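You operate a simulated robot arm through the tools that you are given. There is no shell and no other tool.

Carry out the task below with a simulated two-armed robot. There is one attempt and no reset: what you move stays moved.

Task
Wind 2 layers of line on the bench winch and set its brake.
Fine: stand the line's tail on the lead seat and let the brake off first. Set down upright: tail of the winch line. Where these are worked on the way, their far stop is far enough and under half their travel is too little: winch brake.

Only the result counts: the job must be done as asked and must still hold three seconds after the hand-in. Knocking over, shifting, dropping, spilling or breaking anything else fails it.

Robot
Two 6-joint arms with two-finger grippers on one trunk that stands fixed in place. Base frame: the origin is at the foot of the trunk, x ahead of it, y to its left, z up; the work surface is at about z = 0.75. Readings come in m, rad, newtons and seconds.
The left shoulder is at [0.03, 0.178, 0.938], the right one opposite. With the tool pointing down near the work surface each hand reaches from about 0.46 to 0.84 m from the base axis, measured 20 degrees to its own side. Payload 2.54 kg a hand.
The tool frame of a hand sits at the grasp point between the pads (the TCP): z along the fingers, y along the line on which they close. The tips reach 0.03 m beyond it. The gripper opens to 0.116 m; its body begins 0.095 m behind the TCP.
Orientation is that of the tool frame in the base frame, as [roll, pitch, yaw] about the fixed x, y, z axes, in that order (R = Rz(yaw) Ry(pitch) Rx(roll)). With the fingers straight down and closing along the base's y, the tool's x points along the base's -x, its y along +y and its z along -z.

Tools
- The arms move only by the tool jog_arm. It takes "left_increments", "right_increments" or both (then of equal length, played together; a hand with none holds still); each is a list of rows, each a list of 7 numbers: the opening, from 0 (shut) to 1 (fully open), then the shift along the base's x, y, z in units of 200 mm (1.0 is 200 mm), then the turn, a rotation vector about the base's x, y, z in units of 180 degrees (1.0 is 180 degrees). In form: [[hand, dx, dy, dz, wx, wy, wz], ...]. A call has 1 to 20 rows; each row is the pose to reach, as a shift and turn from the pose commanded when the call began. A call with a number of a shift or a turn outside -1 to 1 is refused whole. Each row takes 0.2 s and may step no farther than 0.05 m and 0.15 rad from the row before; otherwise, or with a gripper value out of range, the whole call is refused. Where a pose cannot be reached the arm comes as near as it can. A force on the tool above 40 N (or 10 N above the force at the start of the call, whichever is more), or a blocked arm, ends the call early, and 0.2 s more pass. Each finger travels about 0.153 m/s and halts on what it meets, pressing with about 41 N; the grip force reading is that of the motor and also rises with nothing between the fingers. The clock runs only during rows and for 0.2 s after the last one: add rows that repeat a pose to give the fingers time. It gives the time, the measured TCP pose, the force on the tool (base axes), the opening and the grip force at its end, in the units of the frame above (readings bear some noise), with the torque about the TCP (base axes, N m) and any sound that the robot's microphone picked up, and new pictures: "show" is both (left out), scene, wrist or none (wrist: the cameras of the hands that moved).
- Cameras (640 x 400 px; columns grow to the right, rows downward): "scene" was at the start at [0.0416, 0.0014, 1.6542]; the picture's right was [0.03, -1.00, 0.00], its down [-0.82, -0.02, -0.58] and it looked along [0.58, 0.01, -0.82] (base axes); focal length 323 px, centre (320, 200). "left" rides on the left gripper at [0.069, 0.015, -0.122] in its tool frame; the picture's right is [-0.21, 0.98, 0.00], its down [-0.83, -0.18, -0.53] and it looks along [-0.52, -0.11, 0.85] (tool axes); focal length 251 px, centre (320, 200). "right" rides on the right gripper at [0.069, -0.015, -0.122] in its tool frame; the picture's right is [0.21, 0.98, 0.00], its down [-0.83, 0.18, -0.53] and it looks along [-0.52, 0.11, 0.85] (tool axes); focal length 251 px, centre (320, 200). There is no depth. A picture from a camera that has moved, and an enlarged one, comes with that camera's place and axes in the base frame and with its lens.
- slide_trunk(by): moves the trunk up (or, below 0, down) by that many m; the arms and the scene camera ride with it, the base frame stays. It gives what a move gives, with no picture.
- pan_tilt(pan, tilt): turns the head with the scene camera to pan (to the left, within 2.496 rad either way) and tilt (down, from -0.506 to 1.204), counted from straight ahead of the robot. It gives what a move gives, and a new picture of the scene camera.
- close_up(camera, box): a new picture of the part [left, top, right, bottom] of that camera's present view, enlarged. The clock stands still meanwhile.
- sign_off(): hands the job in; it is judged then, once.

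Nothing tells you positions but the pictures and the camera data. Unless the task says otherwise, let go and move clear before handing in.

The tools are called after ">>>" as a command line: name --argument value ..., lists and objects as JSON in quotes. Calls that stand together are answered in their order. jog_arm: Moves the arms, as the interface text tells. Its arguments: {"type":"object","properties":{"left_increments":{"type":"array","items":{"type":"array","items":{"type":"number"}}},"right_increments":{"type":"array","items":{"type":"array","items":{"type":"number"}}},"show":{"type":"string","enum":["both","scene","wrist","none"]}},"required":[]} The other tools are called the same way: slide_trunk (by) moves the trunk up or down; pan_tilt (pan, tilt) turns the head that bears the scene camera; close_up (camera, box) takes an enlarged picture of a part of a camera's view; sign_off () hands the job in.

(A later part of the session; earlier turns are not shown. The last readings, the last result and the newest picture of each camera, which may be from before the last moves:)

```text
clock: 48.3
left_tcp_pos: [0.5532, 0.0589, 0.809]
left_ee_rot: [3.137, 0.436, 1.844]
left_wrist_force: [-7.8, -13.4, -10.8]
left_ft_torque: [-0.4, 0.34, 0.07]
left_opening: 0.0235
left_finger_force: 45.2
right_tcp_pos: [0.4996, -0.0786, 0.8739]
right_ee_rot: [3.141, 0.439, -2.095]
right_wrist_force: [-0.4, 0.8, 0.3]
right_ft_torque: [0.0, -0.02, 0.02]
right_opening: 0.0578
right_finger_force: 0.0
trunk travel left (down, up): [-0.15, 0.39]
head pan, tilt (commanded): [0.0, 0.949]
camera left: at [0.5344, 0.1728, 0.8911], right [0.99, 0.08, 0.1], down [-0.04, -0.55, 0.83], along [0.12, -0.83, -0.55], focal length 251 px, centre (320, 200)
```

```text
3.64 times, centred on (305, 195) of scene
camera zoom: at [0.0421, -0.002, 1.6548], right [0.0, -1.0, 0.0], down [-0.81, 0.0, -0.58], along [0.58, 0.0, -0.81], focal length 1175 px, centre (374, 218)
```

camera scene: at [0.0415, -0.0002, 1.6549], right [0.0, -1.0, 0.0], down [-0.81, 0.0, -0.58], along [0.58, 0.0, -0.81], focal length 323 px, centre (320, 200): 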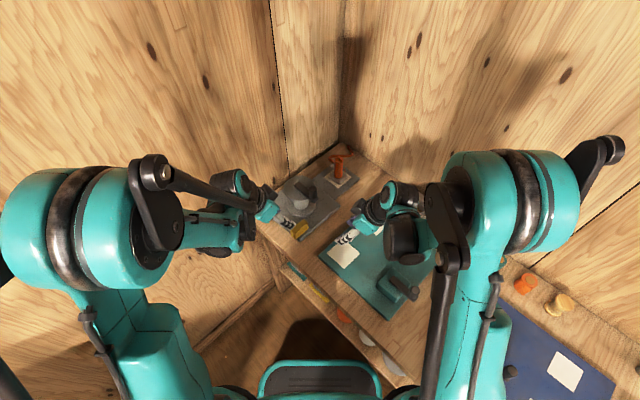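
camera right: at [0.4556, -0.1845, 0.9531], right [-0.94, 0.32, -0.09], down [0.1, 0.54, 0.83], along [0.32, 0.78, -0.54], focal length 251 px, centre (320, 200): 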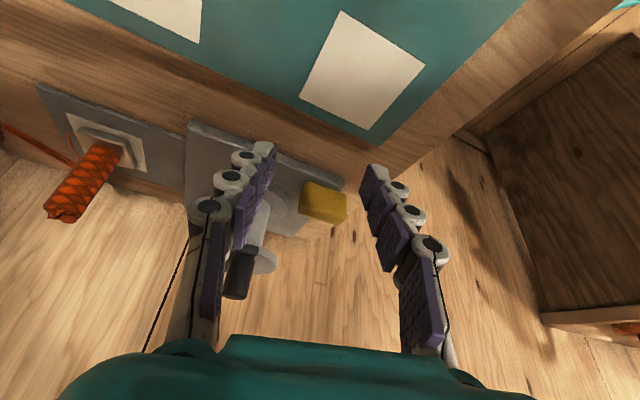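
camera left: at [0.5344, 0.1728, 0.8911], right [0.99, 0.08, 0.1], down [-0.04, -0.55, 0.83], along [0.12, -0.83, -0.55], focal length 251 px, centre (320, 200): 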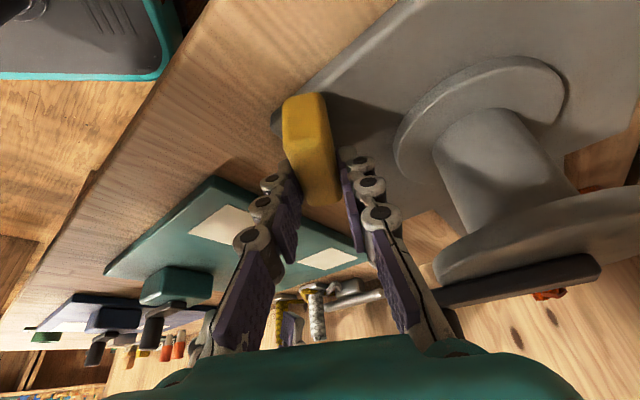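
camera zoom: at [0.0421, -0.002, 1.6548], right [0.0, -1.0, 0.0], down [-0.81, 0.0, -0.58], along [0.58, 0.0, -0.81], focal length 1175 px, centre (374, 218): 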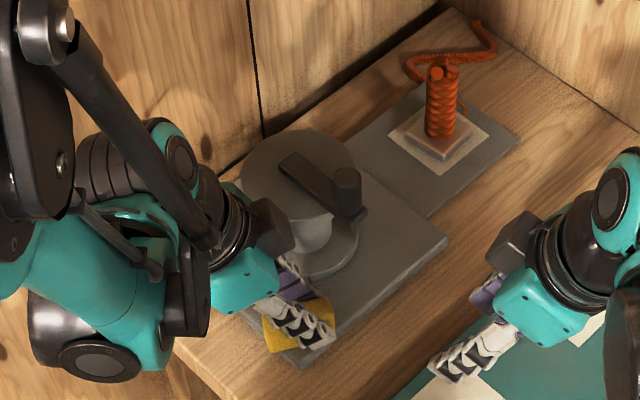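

>>> jog_arm --left_increments '[[0.1, -0.005, -0.005, 0.003, 0, 0, -0.03], [0.1, -0.009, -0.009, 0.003, 0, 0, -0.06], [0.1, -0.0125, -0.0125, 0.003, 0, 0, -0.08], [0.1, -0.0125, -0.0125, 0.003, 0, 0, -0.08]]' --show "wrist"

>>> close_up --camera "right" --box '[220, 120, 420, 320]'

>>> close_up --camera "scene" --box '[240, 140, 370, 250]'

```text
clock: 49.3
left_tcp_pos: [0.5523, 0.0578, 0.8093]
left_ee_rot: [3.134, 0.434, 1.593]
left_wrist_force: [-0.1, 1.9, -4.3]
left_ft_torque: [0.49, 0.04, 0.03]
left_opening: 0.0234
left_finger_force: 44.9
right_tcp_pos: [0.4988, -0.0783, 0.8745]
right_ee_rot: [3.14, 0.439, -2.095]
right_wrist_force: [0.0, 0.3, 0.6]
right_ft_torque: [0.0, -0.01, -0.02]
right_opening: 0.058
right_finger_force: 0.0
trunk travel left (down, up): [-0.15, 0.39]
head pan, tilt (commanded): [0.0, 0.949]
camera left: at [0.5613, 0.1732, 0.8912], right [0.98, -0.17, 0.1], down [-0.17, -0.53, 0.83], along [-0.09, -0.83, -0.55], focal length 251 px, centre (320, 200)
```

left: 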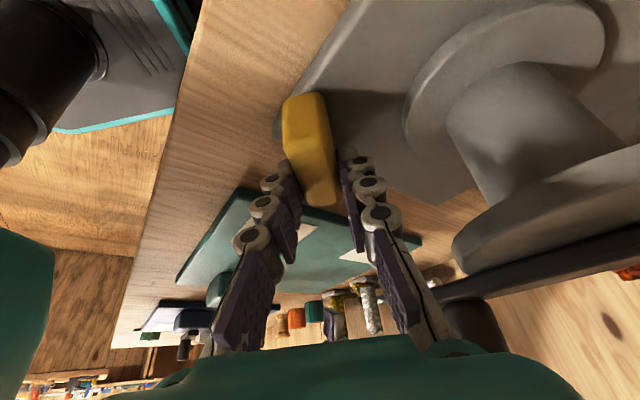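

```text
2.00 times, centred on (320, 220) of right
camera zoom: at [0.4562, -0.1839, 0.9532], right [-0.94, 0.32, -0.09], down [0.1, 0.54, 0.83], along [0.32, 0.78, -0.54], focal length 503 px, centre (320, 160)
```

zoom: 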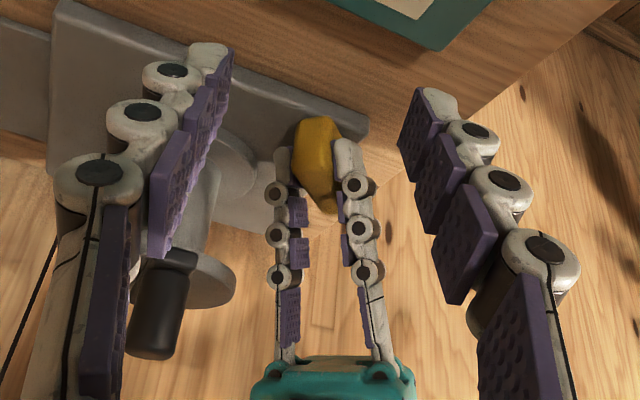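

```text
3.64 times, centred on (305, 195) of scene
camera zoom: at [0.0426, 0.0, 1.6549], right [0.0, -1.0, 0.0], down [-0.81, 0.0, -0.58], along [0.58, 0.0, -0.81], focal length 1175 px, centre (374, 218)
```

zoom: 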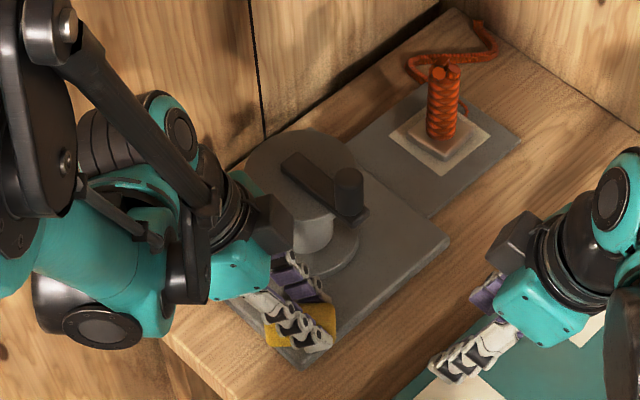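

>>> jog_arm --left_increments '[[0.1, -0.003, -0.002, 0.002, 0, 0, -0.03], [0.1, -0.006, -0.003, 0.002, 0, 0, -0.06], [0.1, -0.0075, -0.004, 0.002, 0, 0, -0.08], [0.1, -0.0075, -0.004, 0.002, 0, 0, -0.08]]' --show "wrist"

>>> close_up --camera "right" --box '[220, 120, 420, 320]'

>>> close_up --camera "scene" --box '[240, 140, 370, 250]'

```text
clock: 50.3
left_tcp_pos: [0.5495, 0.059, 0.8096]
left_ee_rot: [3.137, 0.435, 1.342]
left_wrist_force: [0.9, 13.1, -15.9]
left_ft_torque: [1.5, -0.25, 0.05]
left_opening: 0.0234
left_finger_force: 45.0
right_tcp_pos: [0.4998, -0.0769, 0.8742]
right_ee_rot: [-3.139, 0.439, -2.094]
right_wrist_force: [-0.6, 0.8, -0.3]
right_ft_torque: [0.02, 0.02, 0.02]
right_opening: 0.058
right_finger_force: 0.0
trunk travel left (down, up): [-0.15, 0.39]
head pan, tilt (commanded): [0.0, 0.949]
camera left: at [0.5884, 0.1668, 0.8911], right [0.91, -0.41, 0.1], down [-0.3, -0.47, 0.83], along [-0.29, -0.78, -0.55], focal length 251 px, centre (320, 200)
```

left: 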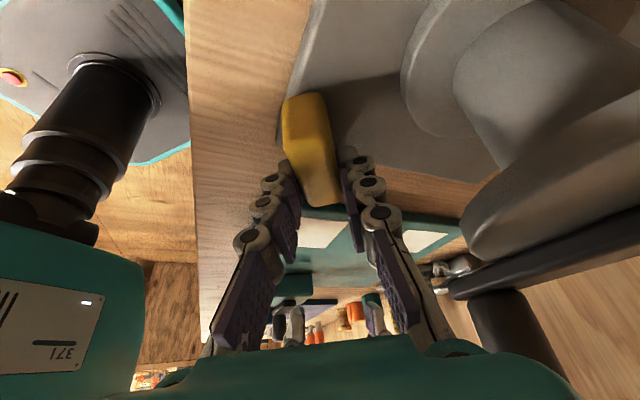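

```text
2.00 times, centred on (320, 220) of right
camera zoom: at [0.4568, -0.1832, 0.9529], right [-0.94, 0.32, -0.09], down [0.1, 0.54, 0.83], along [0.32, 0.78, -0.55], focal length 503 px, centre (320, 160)
```

zoom: 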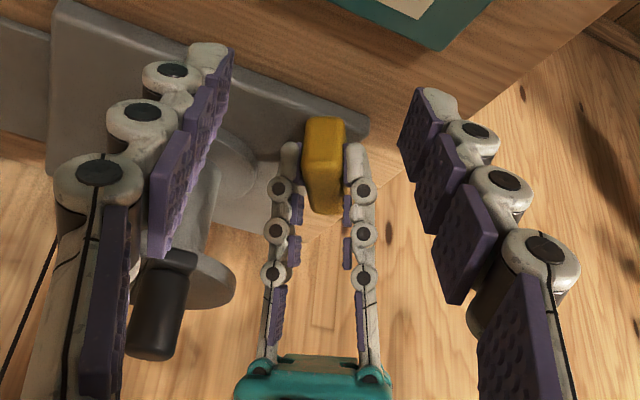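

```text
3.64 times, centred on (305, 195) of scene
camera zoom: at [0.0437, 0.0014, 1.6547], right [0.0, -1.0, 0.0], down [-0.81, 0.0, -0.58], along [0.58, 0.0, -0.81], focal length 1175 px, centre (374, 218)
```

zoom: 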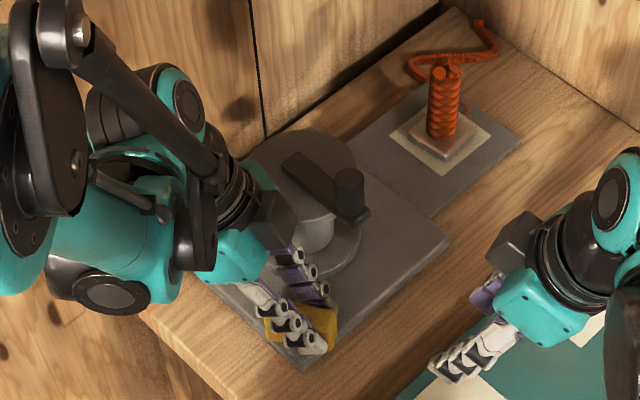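

Turned about 57° so far with no stop. I'll relax the grip to shed side load, then turn further in small steps watching for the stop.

>>> jog_arm --left_increments '[[0.3, 0, 0, 0, 0, 0, 0], [0.35, 0, 0, 0, 0, 0, 0], [0.2, 0, 0, 0, 0, 0, 0], [0.1, 0, 0, 0, 0, 0, 0], [0.1, 0, 0, 0, 0, 0, 0]]' --show "none"

>>> jog_arm --left_increments '[[0.1, -0.002, 0.0, 0, 0, 0, -0.02], [0.1, -0.004, 0.0, 0, 0, 0, -0.04], [0.1, -0.004, 0, 0, 0, 0, -0.04]]' --show "none"

>>> close_up --camera "right" --box '[220, 120, 420, 320]'

```text
clock: 51.5
left_tcp_pos: [0.5487, 0.0569, 0.8096]
left_ee_rot: [3.136, 0.436, 1.343]
left_wrist_force: [1.9, -4.3, 5.9]
left_ft_torque: [-0.38, -0.01, -0.04]
left_opening: 0.0232
left_finger_force: 44.7
right_tcp_pos: [0.4998, -0.0783, 0.8729]
right_ee_rot: [3.141, 0.44, -2.094]
right_wrist_force: [-0.4, 0.5, -0.1]
right_ft_torque: [-0.03, -0.01, -0.01]
right_opening: 0.0582
right_finger_force: 0.0
trunk travel left (down, up): [-0.15, 0.39]
head pan, tilt (commanded): [0.0, 0.949]
```

```text
clock: 52.3
left_tcp_pos: [0.5482, 0.0563, 0.8103]
left_ee_rot: [3.135, 0.438, 1.214]
left_wrist_force: [2.8, -4.2, 10.2]
left_ft_torque: [-1.13, 0.34, -0.04]
left_opening: 0.0235
left_finger_force: 45.2
right_tcp_pos: [0.4992, -0.0796, 0.8738]
right_ee_rot: [-3.142, 0.438, -2.095]
right_wrist_force: [-0.2, -0.5, 0.4]
right_ft_torque: [0.01, 0.03, 0.04]
right_opening: 0.0579
right_finger_force: 0.1
trunk travel left (down, up): [-0.15, 0.39]
head pan, tilt (commanded): [0.0, 0.949]
```

```text
2.00 times, centred on (320, 220) of right
camera zoom: at [0.4556, -0.1846, 0.9535], right [-0.94, 0.32, -0.09], down [0.1, 0.54, 0.83], along [0.32, 0.78, -0.54], focal length 503 px, centre (320, 160)
```

zoom: 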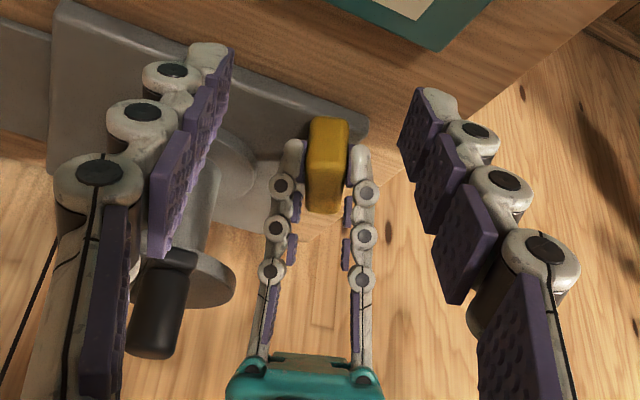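

>>> jog_arm --left_increments '[[0.1, -0.002, 0.0, 0, 0, 0, -0.02], [0.1, -0.004, 0.0, 0, 0, 0, -0.04], [0.1, -0.004, 0, 0, 0, 0, -0.04]]' --show "wrist"

>>> close_up --camera "right" --box '[220, 120, 420, 320]'

>>> close_up --camera "scene" --box '[240, 140, 370, 250]'

```text
clock: 53.1
left_tcp_pos: [0.5482, 0.0564, 0.8103]
left_ee_rot: [3.132, 0.435, 1.089]
left_wrist_force: [1.8, 1.4, 11.8]
left_ft_torque: [-0.21, 0.18, 0.0]
left_opening: 0.0234
left_finger_force: 44.7
right_tcp_pos: [0.4987, -0.0777, 0.8739]
right_ee_rot: [3.141, 0.44, -2.095]
right_wrist_force: [-0.3, 0.9, -0.3]
right_ft_torque: [-0.07, -0.01, 0.02]
right_opening: 0.058
right_finger_force: 0.0
trunk travel left (down, up): [-0.15, 0.39]
head pan, tilt (commanded): [0.0, 0.949]
camera left: at [0.6113, 0.1516, 0.8925], right [0.78, -0.62, 0.1], down [-0.41, -0.38, 0.83], along [-0.48, -0.69, -0.55], focal length 251 px, centre (320, 200)
```

left: 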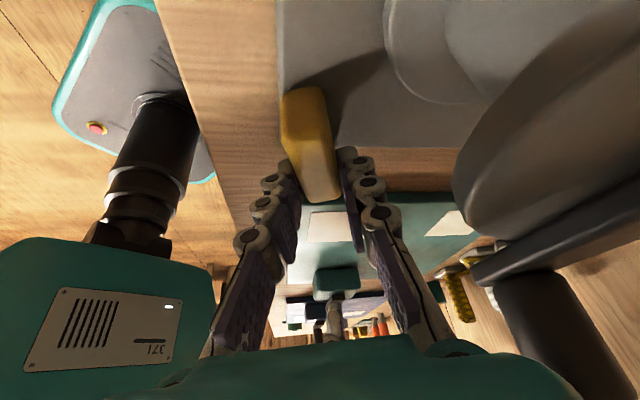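

```text
2.00 times, centred on (320, 220) of right
camera zoom: at [0.4554, -0.1842, 0.9536], right [-0.94, 0.32, -0.09], down [0.1, 0.54, 0.83], along [0.32, 0.78, -0.54], focal length 503 px, centre (320, 160)
```

zoom: 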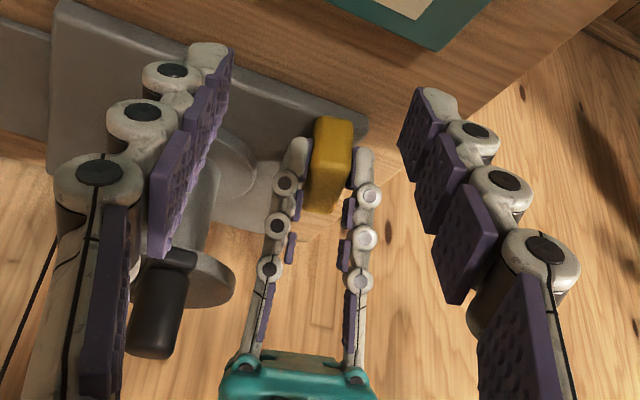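

```text
3.64 times, centred on (305, 195) of scene
camera zoom: at [0.0412, -0.0003, 1.6549], right [0.0, -1.0, 0.0], down [-0.81, 0.0, -0.58], along [0.58, 0.0, -0.81], focal length 1175 px, centre (374, 218)
```

zoom: 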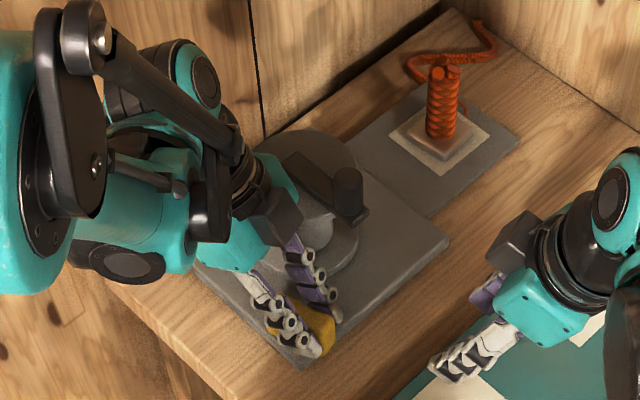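

Turned 72° and still free, but the left palm is getting close to the drum. I'll release and retreat the left hand, then finish the turn by pushing the lever's end with a closed right-hand fingertip.

>>> jog_arm --left_increments '[[0.3, 0, 0, 0, 0, 0, 0], [0.38, 0, 0, 0, 0, 0, 0], [0.38, 0.02, 0.037, 0.09, 0, 0, 0], [0.38, 0.05, 0.093, 0.226, 0, 0, 0], [0.38, 0.05, 0.15, 0.4, 0, 0, 0], [0.38, 0.0, 0.25, 0.55, 0, 0, 0], [0.38, -0.1, 0.35, 0.7, 0, 0, 0], [0.38, -0.2, 0.45, 0.8, 0, 0, 0]]' --show "wrist"

>>> close_up --camera "scene" --box '[240, 140, 370, 250]'

>>> close_up --camera "right" --box '[240, 120, 400, 280]'

```text
clock: 54.9
left_tcp_pos: [0.5087, 0.1465, 0.971]
left_ee_rot: [3.134, 0.436, 1.092]
left_wrist_force: [-0.2, 0.4, -0.1]
left_ft_torque: [0.03, -0.01, 0.01]
left_opening: 0.0441
left_finger_force: 0.1
right_tcp_pos: [0.4995, -0.0776, 0.8735]
right_ee_rot: [-3.141, 0.438, -2.095]
right_wrist_force: [-0.1, -0.1, -0.1]
right_ft_torque: [0.03, -0.02, -0.01]
right_opening: 0.0581
right_finger_force: 0.1
trunk travel left (down, up): [-0.15, 0.39]
head pan, tilt (commanded): [0.0, 0.949]
camera left: at [0.571, 0.2413, 1.0525], right [0.78, -0.62, 0.1], down [-0.41, -0.38, 0.83], along [-0.48, -0.69, -0.55], focal length 251 px, centre (320, 200)
```

left: 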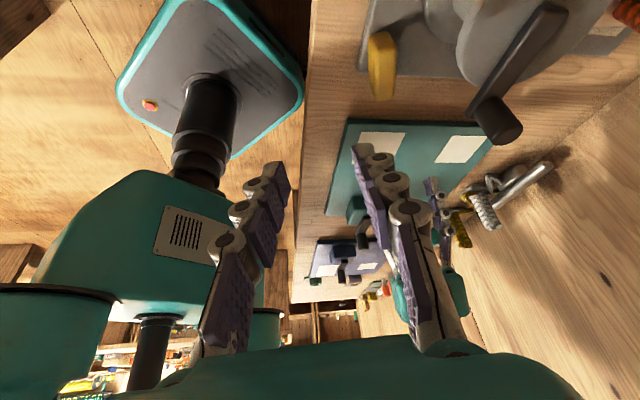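

```text
3.64 times, centred on (305, 195) of scene
camera zoom: at [0.0412, 0.0001, 1.6548], right [0.0, -1.0, 0.0], down [-0.81, 0.0, -0.58], along [0.58, 0.0, -0.81], focal length 1175 px, centre (374, 218)
```

zoom: 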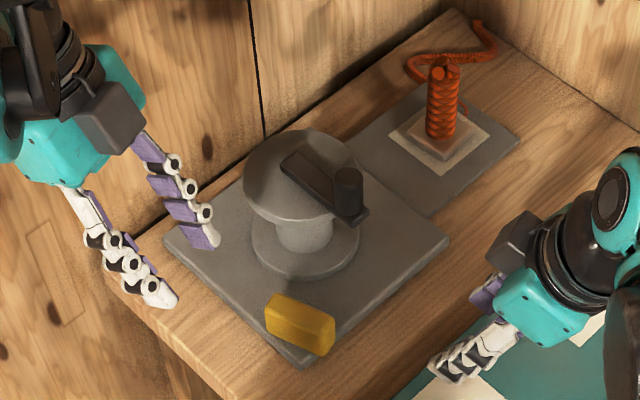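

```text
2.50 times, centred on (320, 200) of right
camera zoom: at [0.4553, -0.1842, 0.9536], right [-0.94, 0.32, -0.09], down [0.1, 0.54, 0.83], along [0.32, 0.78, -0.54], focal length 629 px, centre (320, 200)
```

zoom: 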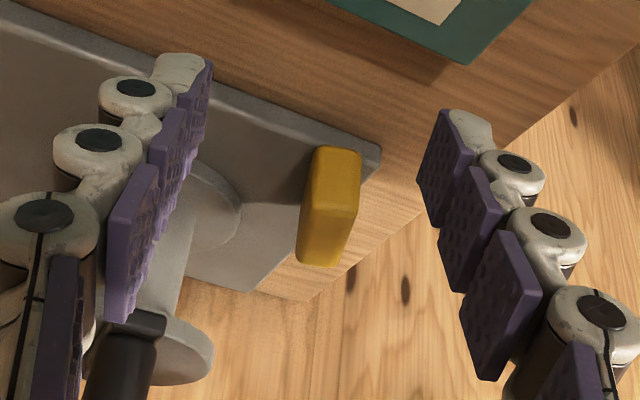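

The lever now points about 72° round. I'll swing the left hand back to face forward (away from the drum) so its closed fingertips can push the lever's far end toward +x.

>>> jog_arm --left_increments '[[0.38, 0, 0, 0.02, 0, 0, 0.0435], [0.3, 0, 0, 0.04, 0, 0, 0.087], [0.2, 0, 0, 0.04, 0, 0, 0.1305], [0.1, 0, 0, 0.04, 0, 0, 0.174], [0, 0, 0, 0.04, 0, 0, 0.2175], [0, 0, 0, 0.04, 0, 0, 0.261], [0, 0, 0, 0.04, 0, 0, 0.3045], [0, 0, 0, 0.04, 0, 0, 0.348], [0, 0, 0, 0.04, 0, 0, 0.3915], [0, 0, 0, 0.04, 0, 0, 0.435], [0, 0, 0, 0.04, 0, 0, 0.4785], [0, 0, 0, 0.04, 0, 0, 0.522], [0, 0, 0, 0.04, 0, 0, 0.5655], [0, 0, 0, 0.04, 0, 0, 0.609], [0, 0, 0, 0.04, 0, 0, 0.6525], [0, 0, 0, 0.04, 0, 0, 0.6525]]' --show "none"

>>> jog_arm --left_increments '[[0, -0.01, -0.05, -0.15, 0, 0, 0], [0, -0.02, -0.1, -0.3, 0, 0, 0], [0, -0.02, -0.15, -0.45, 0, 0, 0], [0, -0.02, -0.1975, -0.55, 0, 0, 0], [0, -0.02, -0.1975, -0.55, 0, 0, 0]]'

>>> close_up --camera "right" --box '[240, 120, 400, 280]'

```text
clock: 58.3
left_tcp_pos: [0.5083, 0.1473, 0.9788]
left_ee_rot: [3.136, 0.436, 3.141]
left_wrist_force: [0.3, -0.5, 0.3]
left_ft_torque: [-0.01, 0.01, 0.02]
left_opening: 0.0001
left_finger_force: 29.0
right_tcp_pos: [0.4994, -0.0789, 0.8744]
right_ee_rot: [-3.14, 0.438, -2.094]
right_wrist_force: [-0.2, -1.0, 0.4]
right_ft_torque: [0.03, 0.0, 0.01]
right_opening: 0.0578
right_finger_force: 0.0
trunk travel left (down, up): [-0.15, 0.39]
head pan, tilt (commanded): [0.0, 0.949]
```

```text
clock: 59.5
left_tcp_pos: [0.5028, 0.1069, 0.8687]
left_ee_rot: [3.134, 0.437, 3.139]
left_wrist_force: [-0.8, 0.2, -0.1]
left_ft_torque: [-0.01, 0.02, 0.0]
left_opening: 0.0
left_finger_force: 28.6
right_tcp_pos: [0.4994, -0.0785, 0.874]
right_ee_rot: [-3.141, 0.436, -2.095]
right_wrist_force: [0.0, 0.2, -0.2]
right_ft_torque: [0.03, 0.03, 0.0]
right_opening: 0.058
right_finger_force: 0.1
trunk travel left (down, up): [-0.15, 0.39]
head pan, tilt (commanded): [0.0, 0.949]
camera scene: at [0.0419, -0.0002, 1.6548], right [0.0, -1.0, 0.0], down [-0.81, 0.0, -0.58], along [0.58, 0.0, -0.81], focal length 323 px, centre (320, 200)
camera left: at [0.3873, 0.1221, 0.951], right [0.19, 0.98, 0.1], down [0.52, -0.19, 0.83], along [0.83, -0.11, -0.55], focal length 251 px, centre (320, 200)
```

scene: 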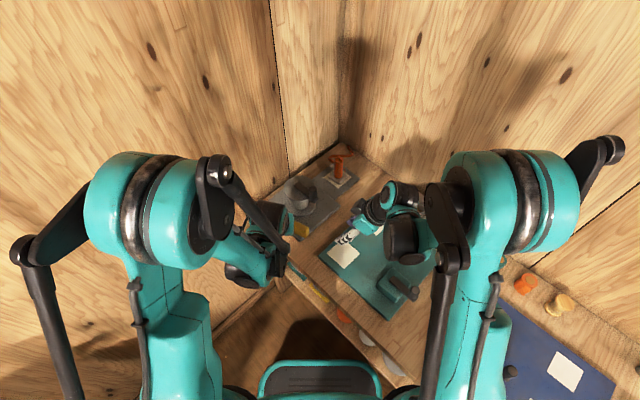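
left: 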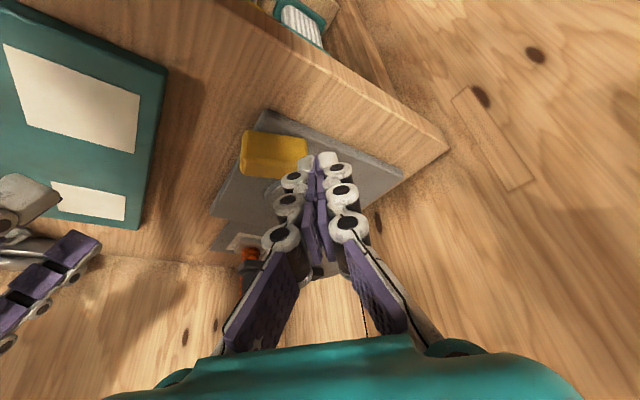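

```text
2.50 times, centred on (320, 200) of right
camera zoom: at [0.4558, -0.1842, 0.9534], right [-0.94, 0.32, -0.09], down [0.1, 0.54, 0.83], along [0.32, 0.78, -0.54], focal length 629 px, centre (320, 200)
```

zoom: 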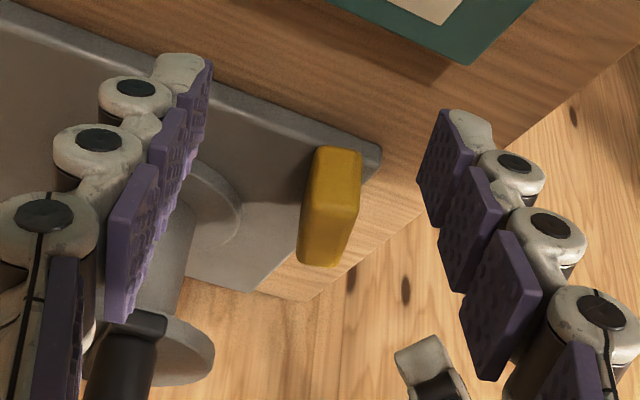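

>>> jog_arm --left_increments '[[0, 0, 0, -0.12, 0, 0, 0], [0, 0, 0, -0.24, 0, 0, 0], [0, 0, 0, -0.29, 0, 0, 0], [0, 0, 0, -0.29, 0, 0, 0]]' --show "wrist"

>>> close_up --camera "right" --box '[240, 120, 400, 280]'

```text
clock: 60.5
left_tcp_pos: [0.523, 0.1045, 0.8361]
left_ee_rot: [3.134, 0.434, 3.14]
left_wrist_force: [-0.2, 0.2, 0.3]
left_ft_torque: [-0.02, -0.04, 0.03]
left_opening: 0.0001
left_finger_force: 28.5
left hand out of reach, approached as far as the arm can: row 1, 2, 3, 4
right_tcp_pos: [0.4999, -0.0781, 0.8735]
right_ee_rot: [-3.14, 0.439, -2.095]
right_wrist_force: [-0.5, -0.1, -0.4]
right_ft_torque: [0.01, 0.01, 0.0]
right_opening: 0.0582
right_finger_force: 0.0
trunk travel left (down, up): [-0.15, 0.39]
head pan, tilt (commanded): [0.0, 0.949]
camera left: at [0.4073, 0.1183, 0.9189], right [0.19, 0.98, 0.1], down [0.53, -0.19, 0.83], along [0.83, -0.11, -0.55], focal length 251 px, centre (320, 200)
```

left: 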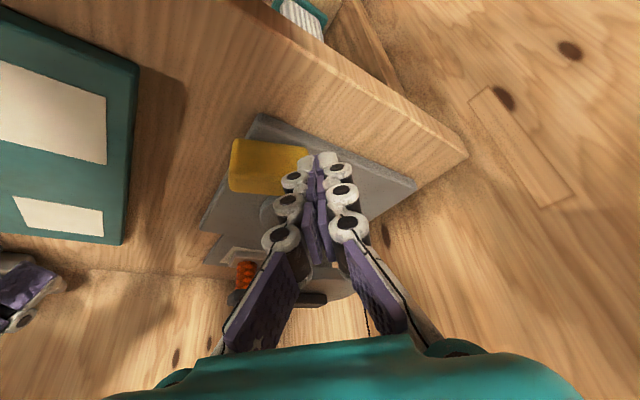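

```text
2.50 times, centred on (320, 200) of right
camera zoom: at [0.4558, -0.1844, 0.9533], right [-0.94, 0.32, -0.09], down [0.1, 0.54, 0.83], along [0.32, 0.78, -0.54], focal length 629 px, centre (320, 200)
```

zoom: 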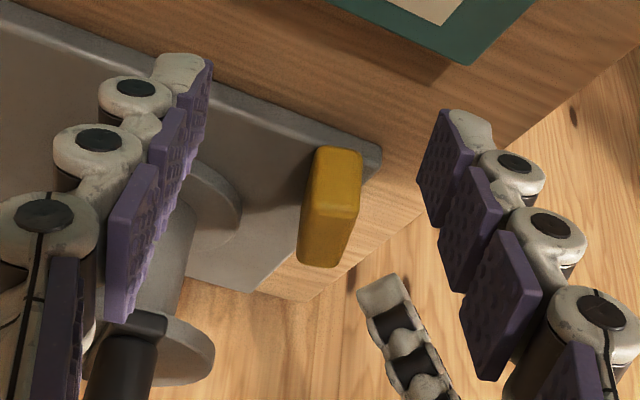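

That low leaning pose is out of reach; I'll straighten the left hand to vertical, which reaches closer in, and re-approach.

>>> jog_arm --left_increments '[[0, 0, 0, 0.15, 0, 0.04, 0], [0, 0, 0, 0.3, 0, 0.08, 0], [0, 0, 0, 0.3, 0, 0.12, 0], [0, 0, 0, 0.3, 0, 0.1388, 0], [0, 0, 0, 0.3, 0, 0.1388, 0]]' --show "wrist"

```text
clock: 61.7
left_tcp_pos: [0.5209, 0.1033, 0.899]
left_ee_rot: [3.135, -0.002, -3.142]
left_wrist_force: [-0.5, -0.8, -0.1]
left_ft_torque: [-0.01, -0.03, 0.01]
left_opening: 0.0001
left_finger_force: 28.4
right_tcp_pos: [0.499, -0.079, 0.8735]
right_ee_rot: [3.141, 0.438, -2.094]
right_wrist_force: [0.0, 0.6, -0.9]
right_ft_torque: [-0.01, 0.03, -0.01]
right_opening: 0.0578
right_finger_force: 0.0
trunk travel left (down, up): [-0.15, 0.39]
head pan, tilt (commanded): [0.0, 0.949]
camera left: at [0.452, 0.1178, 1.0205], right [0.22, 0.98, 0.01], down [0.83, -0.19, 0.53], along [0.52, -0.11, -0.85], focal length 251 px, centre (320, 200)
```

left: 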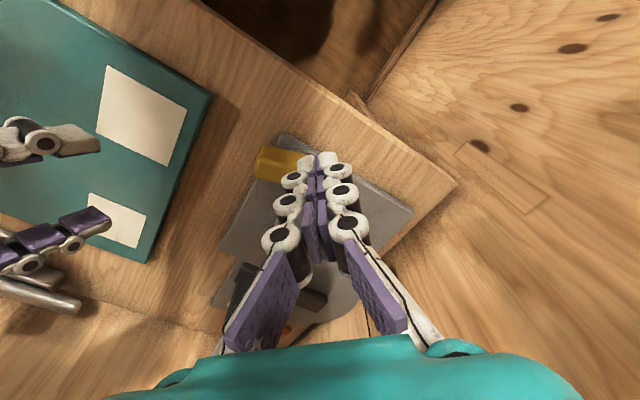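

>>> jog_arm --left_increments '[[0, -0.03, 0.02, -0.15, 0, 0, 0], [0, -0.03, 0.02, -0.3, 0, 0, 0], [0, -0.03, 0.02, -0.44, 0, 0, 0], [0, -0.03, 0.02, -0.44, 0, 0, 0]]' --show "wrist"

>>> close_up --camera "right" --box '[240, 120, 400, 280]'

```text
clock: 62.7
left_tcp_pos: [0.5144, 0.1078, 0.809]
left_ee_rot: [3.135, 0.0, -3.14]
left_wrist_force: [0.2, 0.3, 0.0]
left_ft_torque: [0.01, 0.02, 0.0]
left_opening: 0.0
left_finger_force: 28.8
right_tcp_pos: [0.5002, -0.0779, 0.8728]
right_ee_rot: [3.142, 0.439, -2.093]
right_wrist_force: [-0.2, 0.7, -0.2]
right_ft_torque: [-0.01, 0.01, 0.0]
right_opening: 0.058
right_finger_force: 0.0
trunk travel left (down, up): [-0.15, 0.39]
head pan, tilt (commanded): [0.0, 0.949]
camera left: at [0.444, 0.1229, 0.9323], right [0.22, 0.98, 0.01], down [0.83, -0.19, 0.53], along [0.52, -0.11, -0.85], focal length 251 px, centre (320, 200)
```

left: 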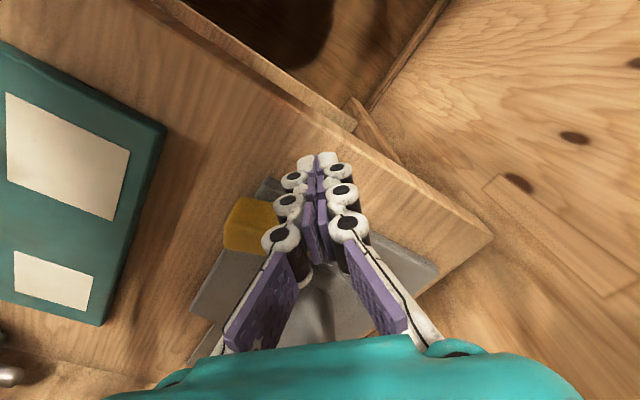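

```text
2.50 times, centred on (320, 200) of right
camera zoom: at [0.4556, -0.1844, 0.9534], right [-0.94, 0.32, -0.09], down [0.1, 0.54, 0.83], along [0.32, 0.78, -0.54], focal length 629 px, centre (320, 200)
```

zoom: 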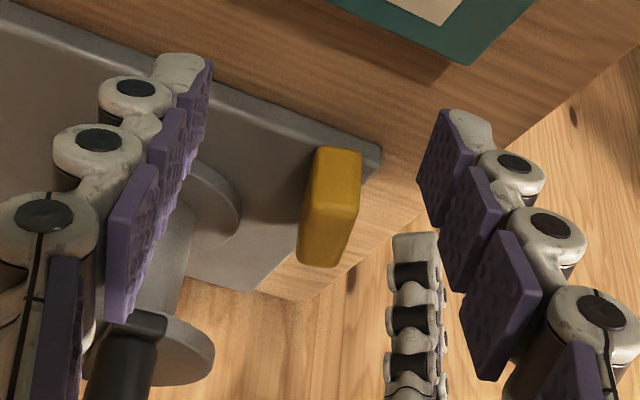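

>>> jog_arm --left_increments '[[0, 0.05, 0, 0, 0, 0, 0], [0, 0.1, 0, 0, 0, 0, 0], [0, 0.125, 0, 0, 0, 0, 0], [0, 0.15, 0, 0, 0, 0, 0], [0, 0.15, 0, 0, 0, 0, 0]]' --show "wrist"

>>> close_up --camera "right" --box '[240, 120, 400, 280]'

```text
clock: 63.9
left_tcp_pos: [0.5465, 0.1076, 0.8094]
left_ee_rot: [3.136, 0.0, 3.142]
left_wrist_force: [-0.3, 0.1, 0.0]
left_ft_torque: [0.0, -0.01, -0.01]
left_opening: 0.0
left_finger_force: 28.6
right_tcp_pos: [0.4989, -0.0798, 0.873]
right_ee_rot: [3.141, 0.438, -2.093]
right_wrist_force: [0.3, 0.6, -0.3]
right_ft_torque: [0.01, 0.01, 0.0]
right_opening: 0.0581
right_finger_force: 0.0
trunk travel left (down, up): [-0.15, 0.39]
head pan, tilt (commanded): [0.0, 0.949]
camera left: at [0.4756, 0.1224, 0.9324], right [0.22, 0.98, 0.01], down [0.83, -0.19, 0.53], along [0.52, -0.11, -0.85], focal length 251 px, centre (320, 200)
```

left: 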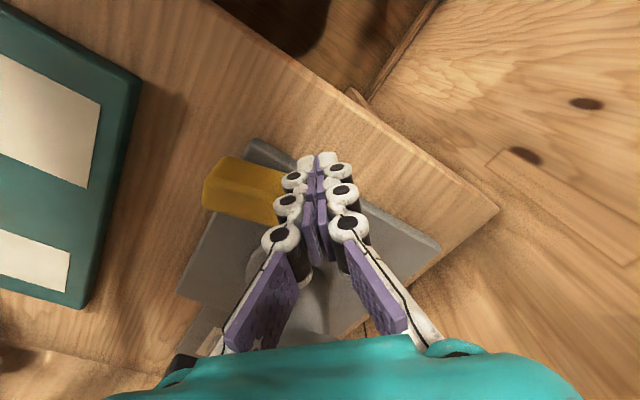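

```text
2.50 times, centred on (320, 200) of right
camera zoom: at [0.4558, -0.1844, 0.9533], right [-0.94, 0.32, -0.09], down [0.1, 0.54, 0.83], along [0.32, 0.78, -0.54], focal length 629 px, centre (320, 200)
```

zoom: 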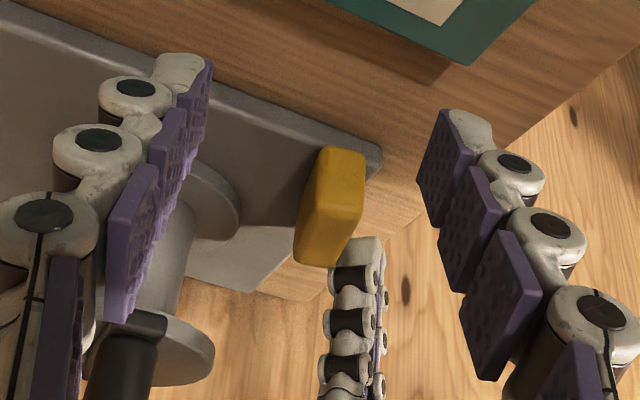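

>>> jog_arm --left_increments '[[0, 0.02, -0.01, 0, 0, 0, 0], [0, 0.04, -0.02, 0, 0, 0, 0], [0, 0.05, -0.02, 0, 0, 0, 0], [0, 0.05, -0.02, 0, 0, 0, 0]]' --show "wrist"

>>> close_up --camera "right" --box '[240, 120, 400, 280]'

```text
clock: 64.9
left_tcp_pos: [0.5543, 0.1047, 0.8107]
left_ee_rot: [3.136, -0.002, 3.141]
left_wrist_force: [-24.6, 8.6, -6.6]
left_ft_torque: [0.12, 0.22, -0.22]
left_opening: 0.0
left_finger_force: 28.0
right_tcp_pos: [0.4974, -0.0764, 0.8748]
right_ee_rot: [-3.14, 0.441, -2.093]
right_wrist_force: [0.0, 0.2, 0.1]
right_ft_torque: [-0.01, -0.01, 0.0]
right_opening: 0.0576
right_finger_force: 0.2
trunk travel left (down, up): [-0.15, 0.39]
head pan, tilt (commanded): [0.0, 0.949]
camera left: at [0.483, 0.1193, 0.9328], right [0.21, 0.98, 0.01], down [0.83, -0.19, 0.53], along [0.52, -0.11, -0.85], focal length 251 px, centre (320, 200)
```

left: 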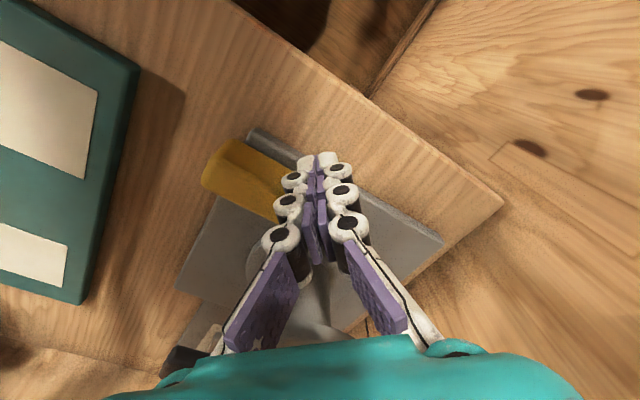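

```text
2.50 times, centred on (320, 200) of right
camera zoom: at [0.4543, -0.1834, 0.954], right [-0.94, 0.32, -0.09], down [0.1, 0.54, 0.83], along [0.32, 0.78, -0.54], focal length 629 px, centre (320, 200)
```

zoom: 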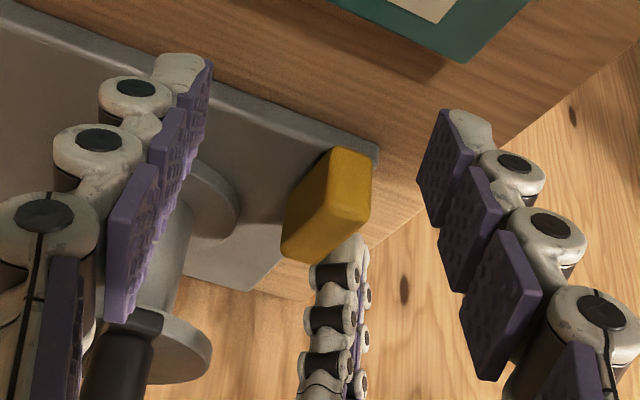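

The lever has turned to ~90° and now resists at 26 N: that's the far stop, so the brake is off. Backing the left hand away and up.

>>> jog_arm --left_increments '[[0, -0.05, 0, 0, 0, 0, 0], [0, -0.15, 0, 0, 0, 0, 0], [0, -0.2, 0.02, 0.15, 0, 0, 0], [0, -0.25, 0.1, 0.35, 0, 0, 0], [0, -0.3, 0.2, 0.55, 0, 0, 0], [0.2, -0.35, 0.3, 0.75, 0, 0, 0], [0.4, -0.35, 0.4, 0.95, 0, 0, 0], [0.4, -0.35, 0.4, 0.95, 0, 0, 0]]'

>>> close_up --camera "scene" --box '[250, 140, 380, 250]'

>>> close_up --camera "right" --box '[200, 100, 400, 300]'

```text
clock: 66.7
left_tcp_pos: [0.4865, 0.1813, 0.9975]
left_ee_rot: [3.134, 0.001, 3.14]
left_wrist_force: [0.1, 0.2, 0.1]
left_ft_torque: [0.02, 0.02, 0.0]
left_opening: 0.0463
left_finger_force: 0.1
right_tcp_pos: [0.4989, -0.0789, 0.8729]
right_ee_rot: [-3.142, 0.436, -2.096]
right_wrist_force: [1.0, -0.5, -0.1]
right_ft_torque: [-0.06, -0.03, -0.02]
right_opening: 0.0579
right_finger_force: 0.1
trunk travel left (down, up): [-0.15, 0.39]
head pan, tilt (commanded): [0.0, 0.949]
camera scene: at [0.0423, -0.0006, 1.6548], right [0.0, -1.0, 0.0], down [-0.81, 0.0, -0.58], along [0.58, 0.0, -0.81], focal length 323 px, centre (320, 200)
camera left: at [0.4151, 0.1964, 1.1209], right [0.22, 0.98, 0.01], down [0.83, -0.19, 0.53], along [0.52, -0.11, -0.85], focal length 251 px, centre (320, 200)
```

scene: 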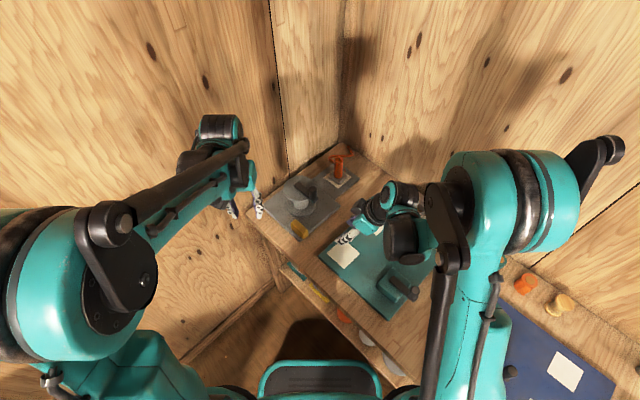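
left: 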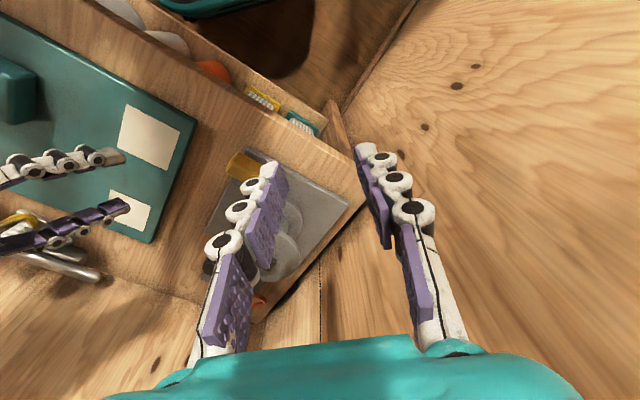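

```text
3.64 times, centred on (315, 195) of scene
camera zoom: at [0.0423, -0.0006, 1.6548], right [0.0, -1.0, 0.0], down [-0.81, 0.0, -0.58], along [0.58, 0.0, -0.81], focal length 1175 px, centre (338, 218)
```

zoom: 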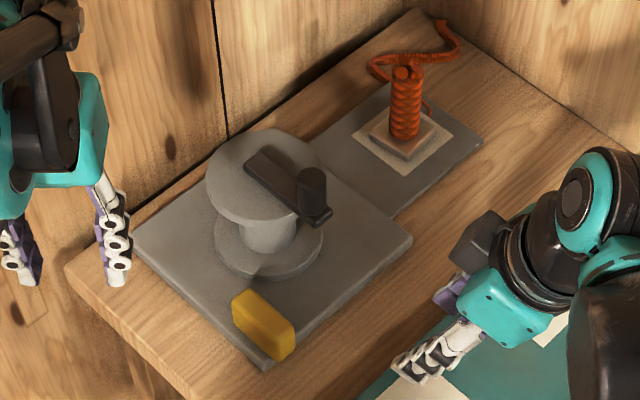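

```text
2.00 times, centred on (300, 200) of right
camera zoom: at [0.456, -0.1845, 0.9531], right [-0.94, 0.32, -0.09], down [0.1, 0.54, 0.83], along [0.32, 0.78, -0.54], focal length 503 px, centre (360, 200)
```

zoom: 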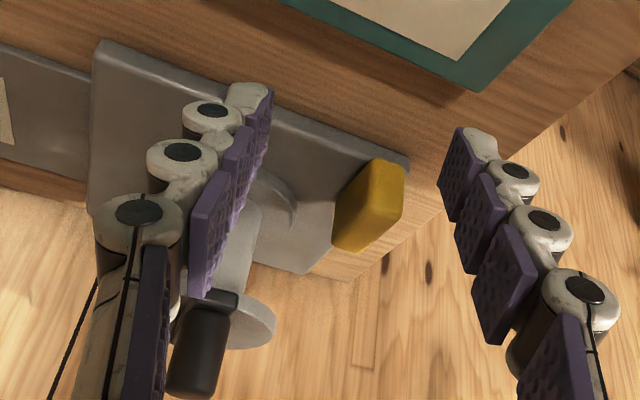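

The brake lever now lies along the plate's left edge (90° turned). Next the crank: I'll hover the left hand to get a clear look at the knob and drum for accurate positions.

>>> jog_arm --left_increments '[[0.6, 0.05, -0.1, 0.05, 0, 0, 0], [0.8, 0.12, -0.22, 0.1, 0, 0, 0], [0.9, 0.2, -0.34, 0.15, 0, 0, 0], [0.9, 0.27, -0.46, 0.16, 0, 0, 0], [0.9, 0.3175, -0.556, 0.16, 0, 0, 0], [0.9, 0.3175, -0.556, 0.16, 0, 0, 0]]' --show "wrist"

>>> close_up --camera "left" --box '[240, 100, 400, 260]'

>>> close_up --camera "scene" --box '[280, 150, 350, 220]'

```text
clock: 68.1
left_tcp_pos: [0.5503, 0.0729, 1.0321]
left_ee_rot: [3.137, -0.001, 3.14]
left_wrist_force: [0.2, 0.1, 0.3]
left_ft_torque: [-0.04, 0.0, 0.0]
left_opening: 0.1044
left_finger_force: 0.0
right_tcp_pos: [0.4986, -0.0778, 0.8738]
right_ee_rot: [3.141, 0.437, -2.094]
right_wrist_force: [0.2, -1.0, 0.2]
right_ft_torque: [0.01, 0.04, 0.0]
right_opening: 0.058
right_finger_force: 0.0
trunk travel left (down, up): [-0.15, 0.39]
head pan, tilt (commanded): [0.0, 0.949]
camera left: at [0.4787, 0.0867, 1.1539], right [0.22, 0.98, 0.01], down [0.83, -0.19, 0.53], along [0.52, -0.11, -0.85], focal length 251 px, centre (320, 200)
```

left: 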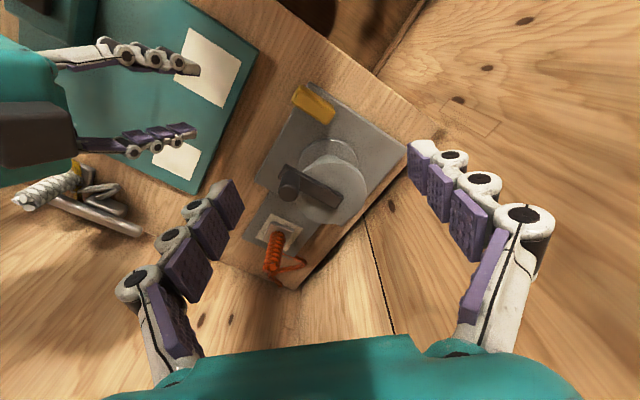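

```text
2.50 times, centred on (320, 180) of left
camera zoom: at [0.4787, 0.0867, 1.1539], right [0.22, 0.98, 0.01], down [0.83, -0.19, 0.53], along [0.52, -0.11, -0.85], focal length 629 px, centre (320, 250)
```

zoom: 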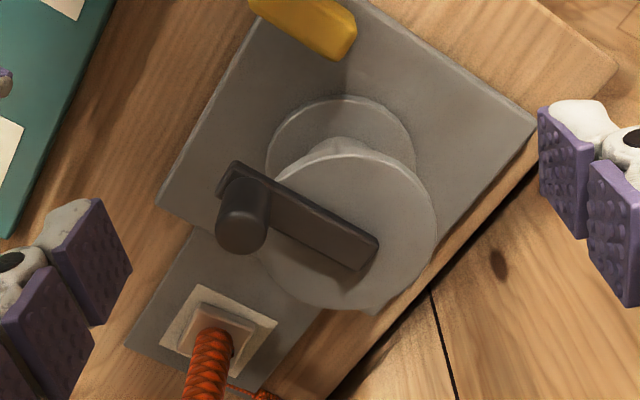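

```text
5.71 times, centred on (315, 185) of scene
camera zoom: at [0.0418, -0.0001, 1.6548], right [0.0, -1.0, 0.0], down [-0.81, 0.0, -0.58], along [0.58, 0.0, -0.81], focal length 1846 px, centre (349, 286)
```

zoom: 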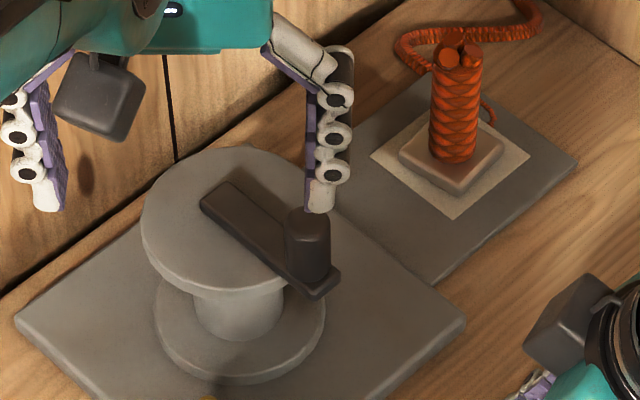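

Knob axis is at about (0.615, 0.021), z 0.865–0.902, with the drum axis near (0.650, 0.064), crank radius ≈ 0.055. I'll turn the right hand to watch the drum, then bring the left hand over the knob.

>>> jog_arm --right_increments '[[0.7, 0, -0.05, 0.05, 0, 0, -0.03], [0.9, 0, -0.1, 0.1, 0, 0, -0.06], [1, 0, -0.15, 0.1, 0, 0, -0.0833], [1, 0, -0.15, 0.1, 0, 0, -0.0833]]' --left_increments '[[0.8, 0.08, -0.06, 0, 0, 0, 0], [0.7, 0.16, -0.12, 0, 0, 0, 0], [0.6, 0.24, -0.18, -0.1, 0, 0, 0], [0.5, 0.32, -0.25, -0.25, 0, 0, 0]]'

>>> close_up --camera "right" --box '[200, 120, 440, 320]'

>>> close_up --camera "left" --box '[240, 80, 400, 240]'

```text
clock: 69.1
left_tcp_pos: [0.6132, 0.0221, 0.981]
left_ee_rot: [3.134, 0.002, -3.141]
left_wrist_force: [-0.3, 0.0, -0.6]
left_ft_torque: [-0.02, 0.05, 0.01]
left_opening: 0.0579
left_finger_force: 0.0
right_tcp_pos: [0.5006, -0.1081, 0.8935]
right_ee_rot: [3.14, 0.438, -2.357]
right_wrist_force: [-0.3, 0.1, 0.1]
right_ft_torque: [-0.01, 0.01, 0.02]
right_opening: 0.1158
right_finger_force: 0.0
trunk travel left (down, up): [-0.15, 0.39]
head pan, tilt (commanded): [0.0, 0.949]
camera scene: at [0.0432, -0.0008, 1.6547], right [0.0, -1.0, 0.0], down [-0.81, 0.0, -0.58], along [0.58, 0.0, -0.81], focal length 323 px, centre (320, 200)
camera right: at [0.431, -0.1991, 0.9729], right [-0.83, 0.55, -0.09], down [0.24, 0.5, 0.83], along [0.51, 0.67, -0.54], focal length 251 px, centre (320, 200)
camera left: at [0.5425, 0.0373, 1.1032], right [0.22, 0.98, 0.01], down [0.83, -0.19, 0.53], along [0.52, -0.11, -0.85], focal length 251 px, centre (320, 200)
```

scene: 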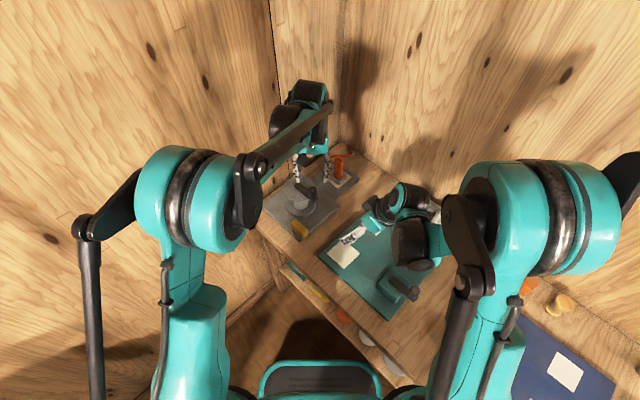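
right: 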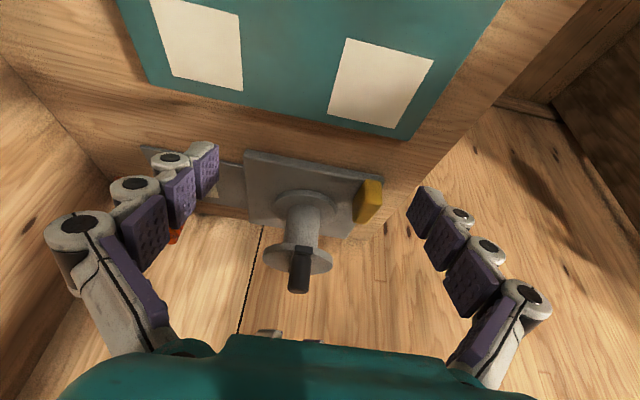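
left: 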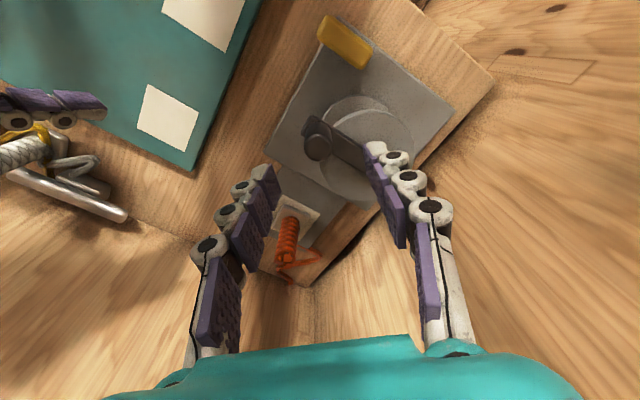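

```text
2.00 times, centred on (320, 220) of right
camera zoom: at [0.431, -0.1991, 0.9729], right [-0.83, 0.55, -0.09], down [0.24, 0.5, 0.83], along [0.51, 0.67, -0.54], focal length 503 px, centre (320, 160)
```

zoom: 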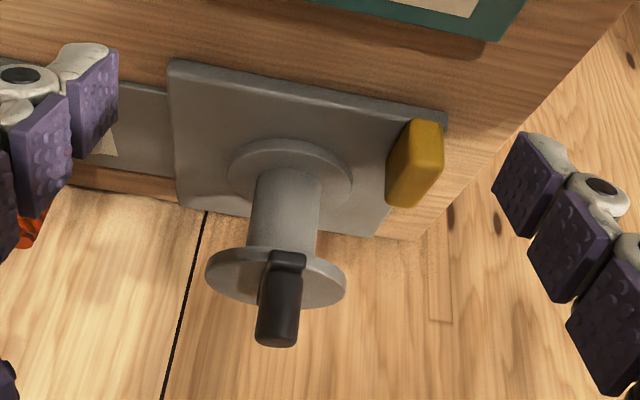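

```text
2.50 times, centred on (320, 160) of left
camera zoom: at [0.5425, 0.0373, 1.1032], right [0.22, 0.98, 0.01], down [0.83, -0.19, 0.53], along [0.52, -0.11, -0.85], focal length 629 px, centre (320, 300)
```

zoom: 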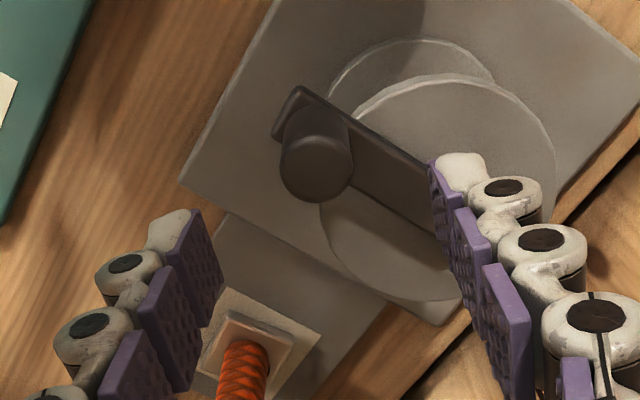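

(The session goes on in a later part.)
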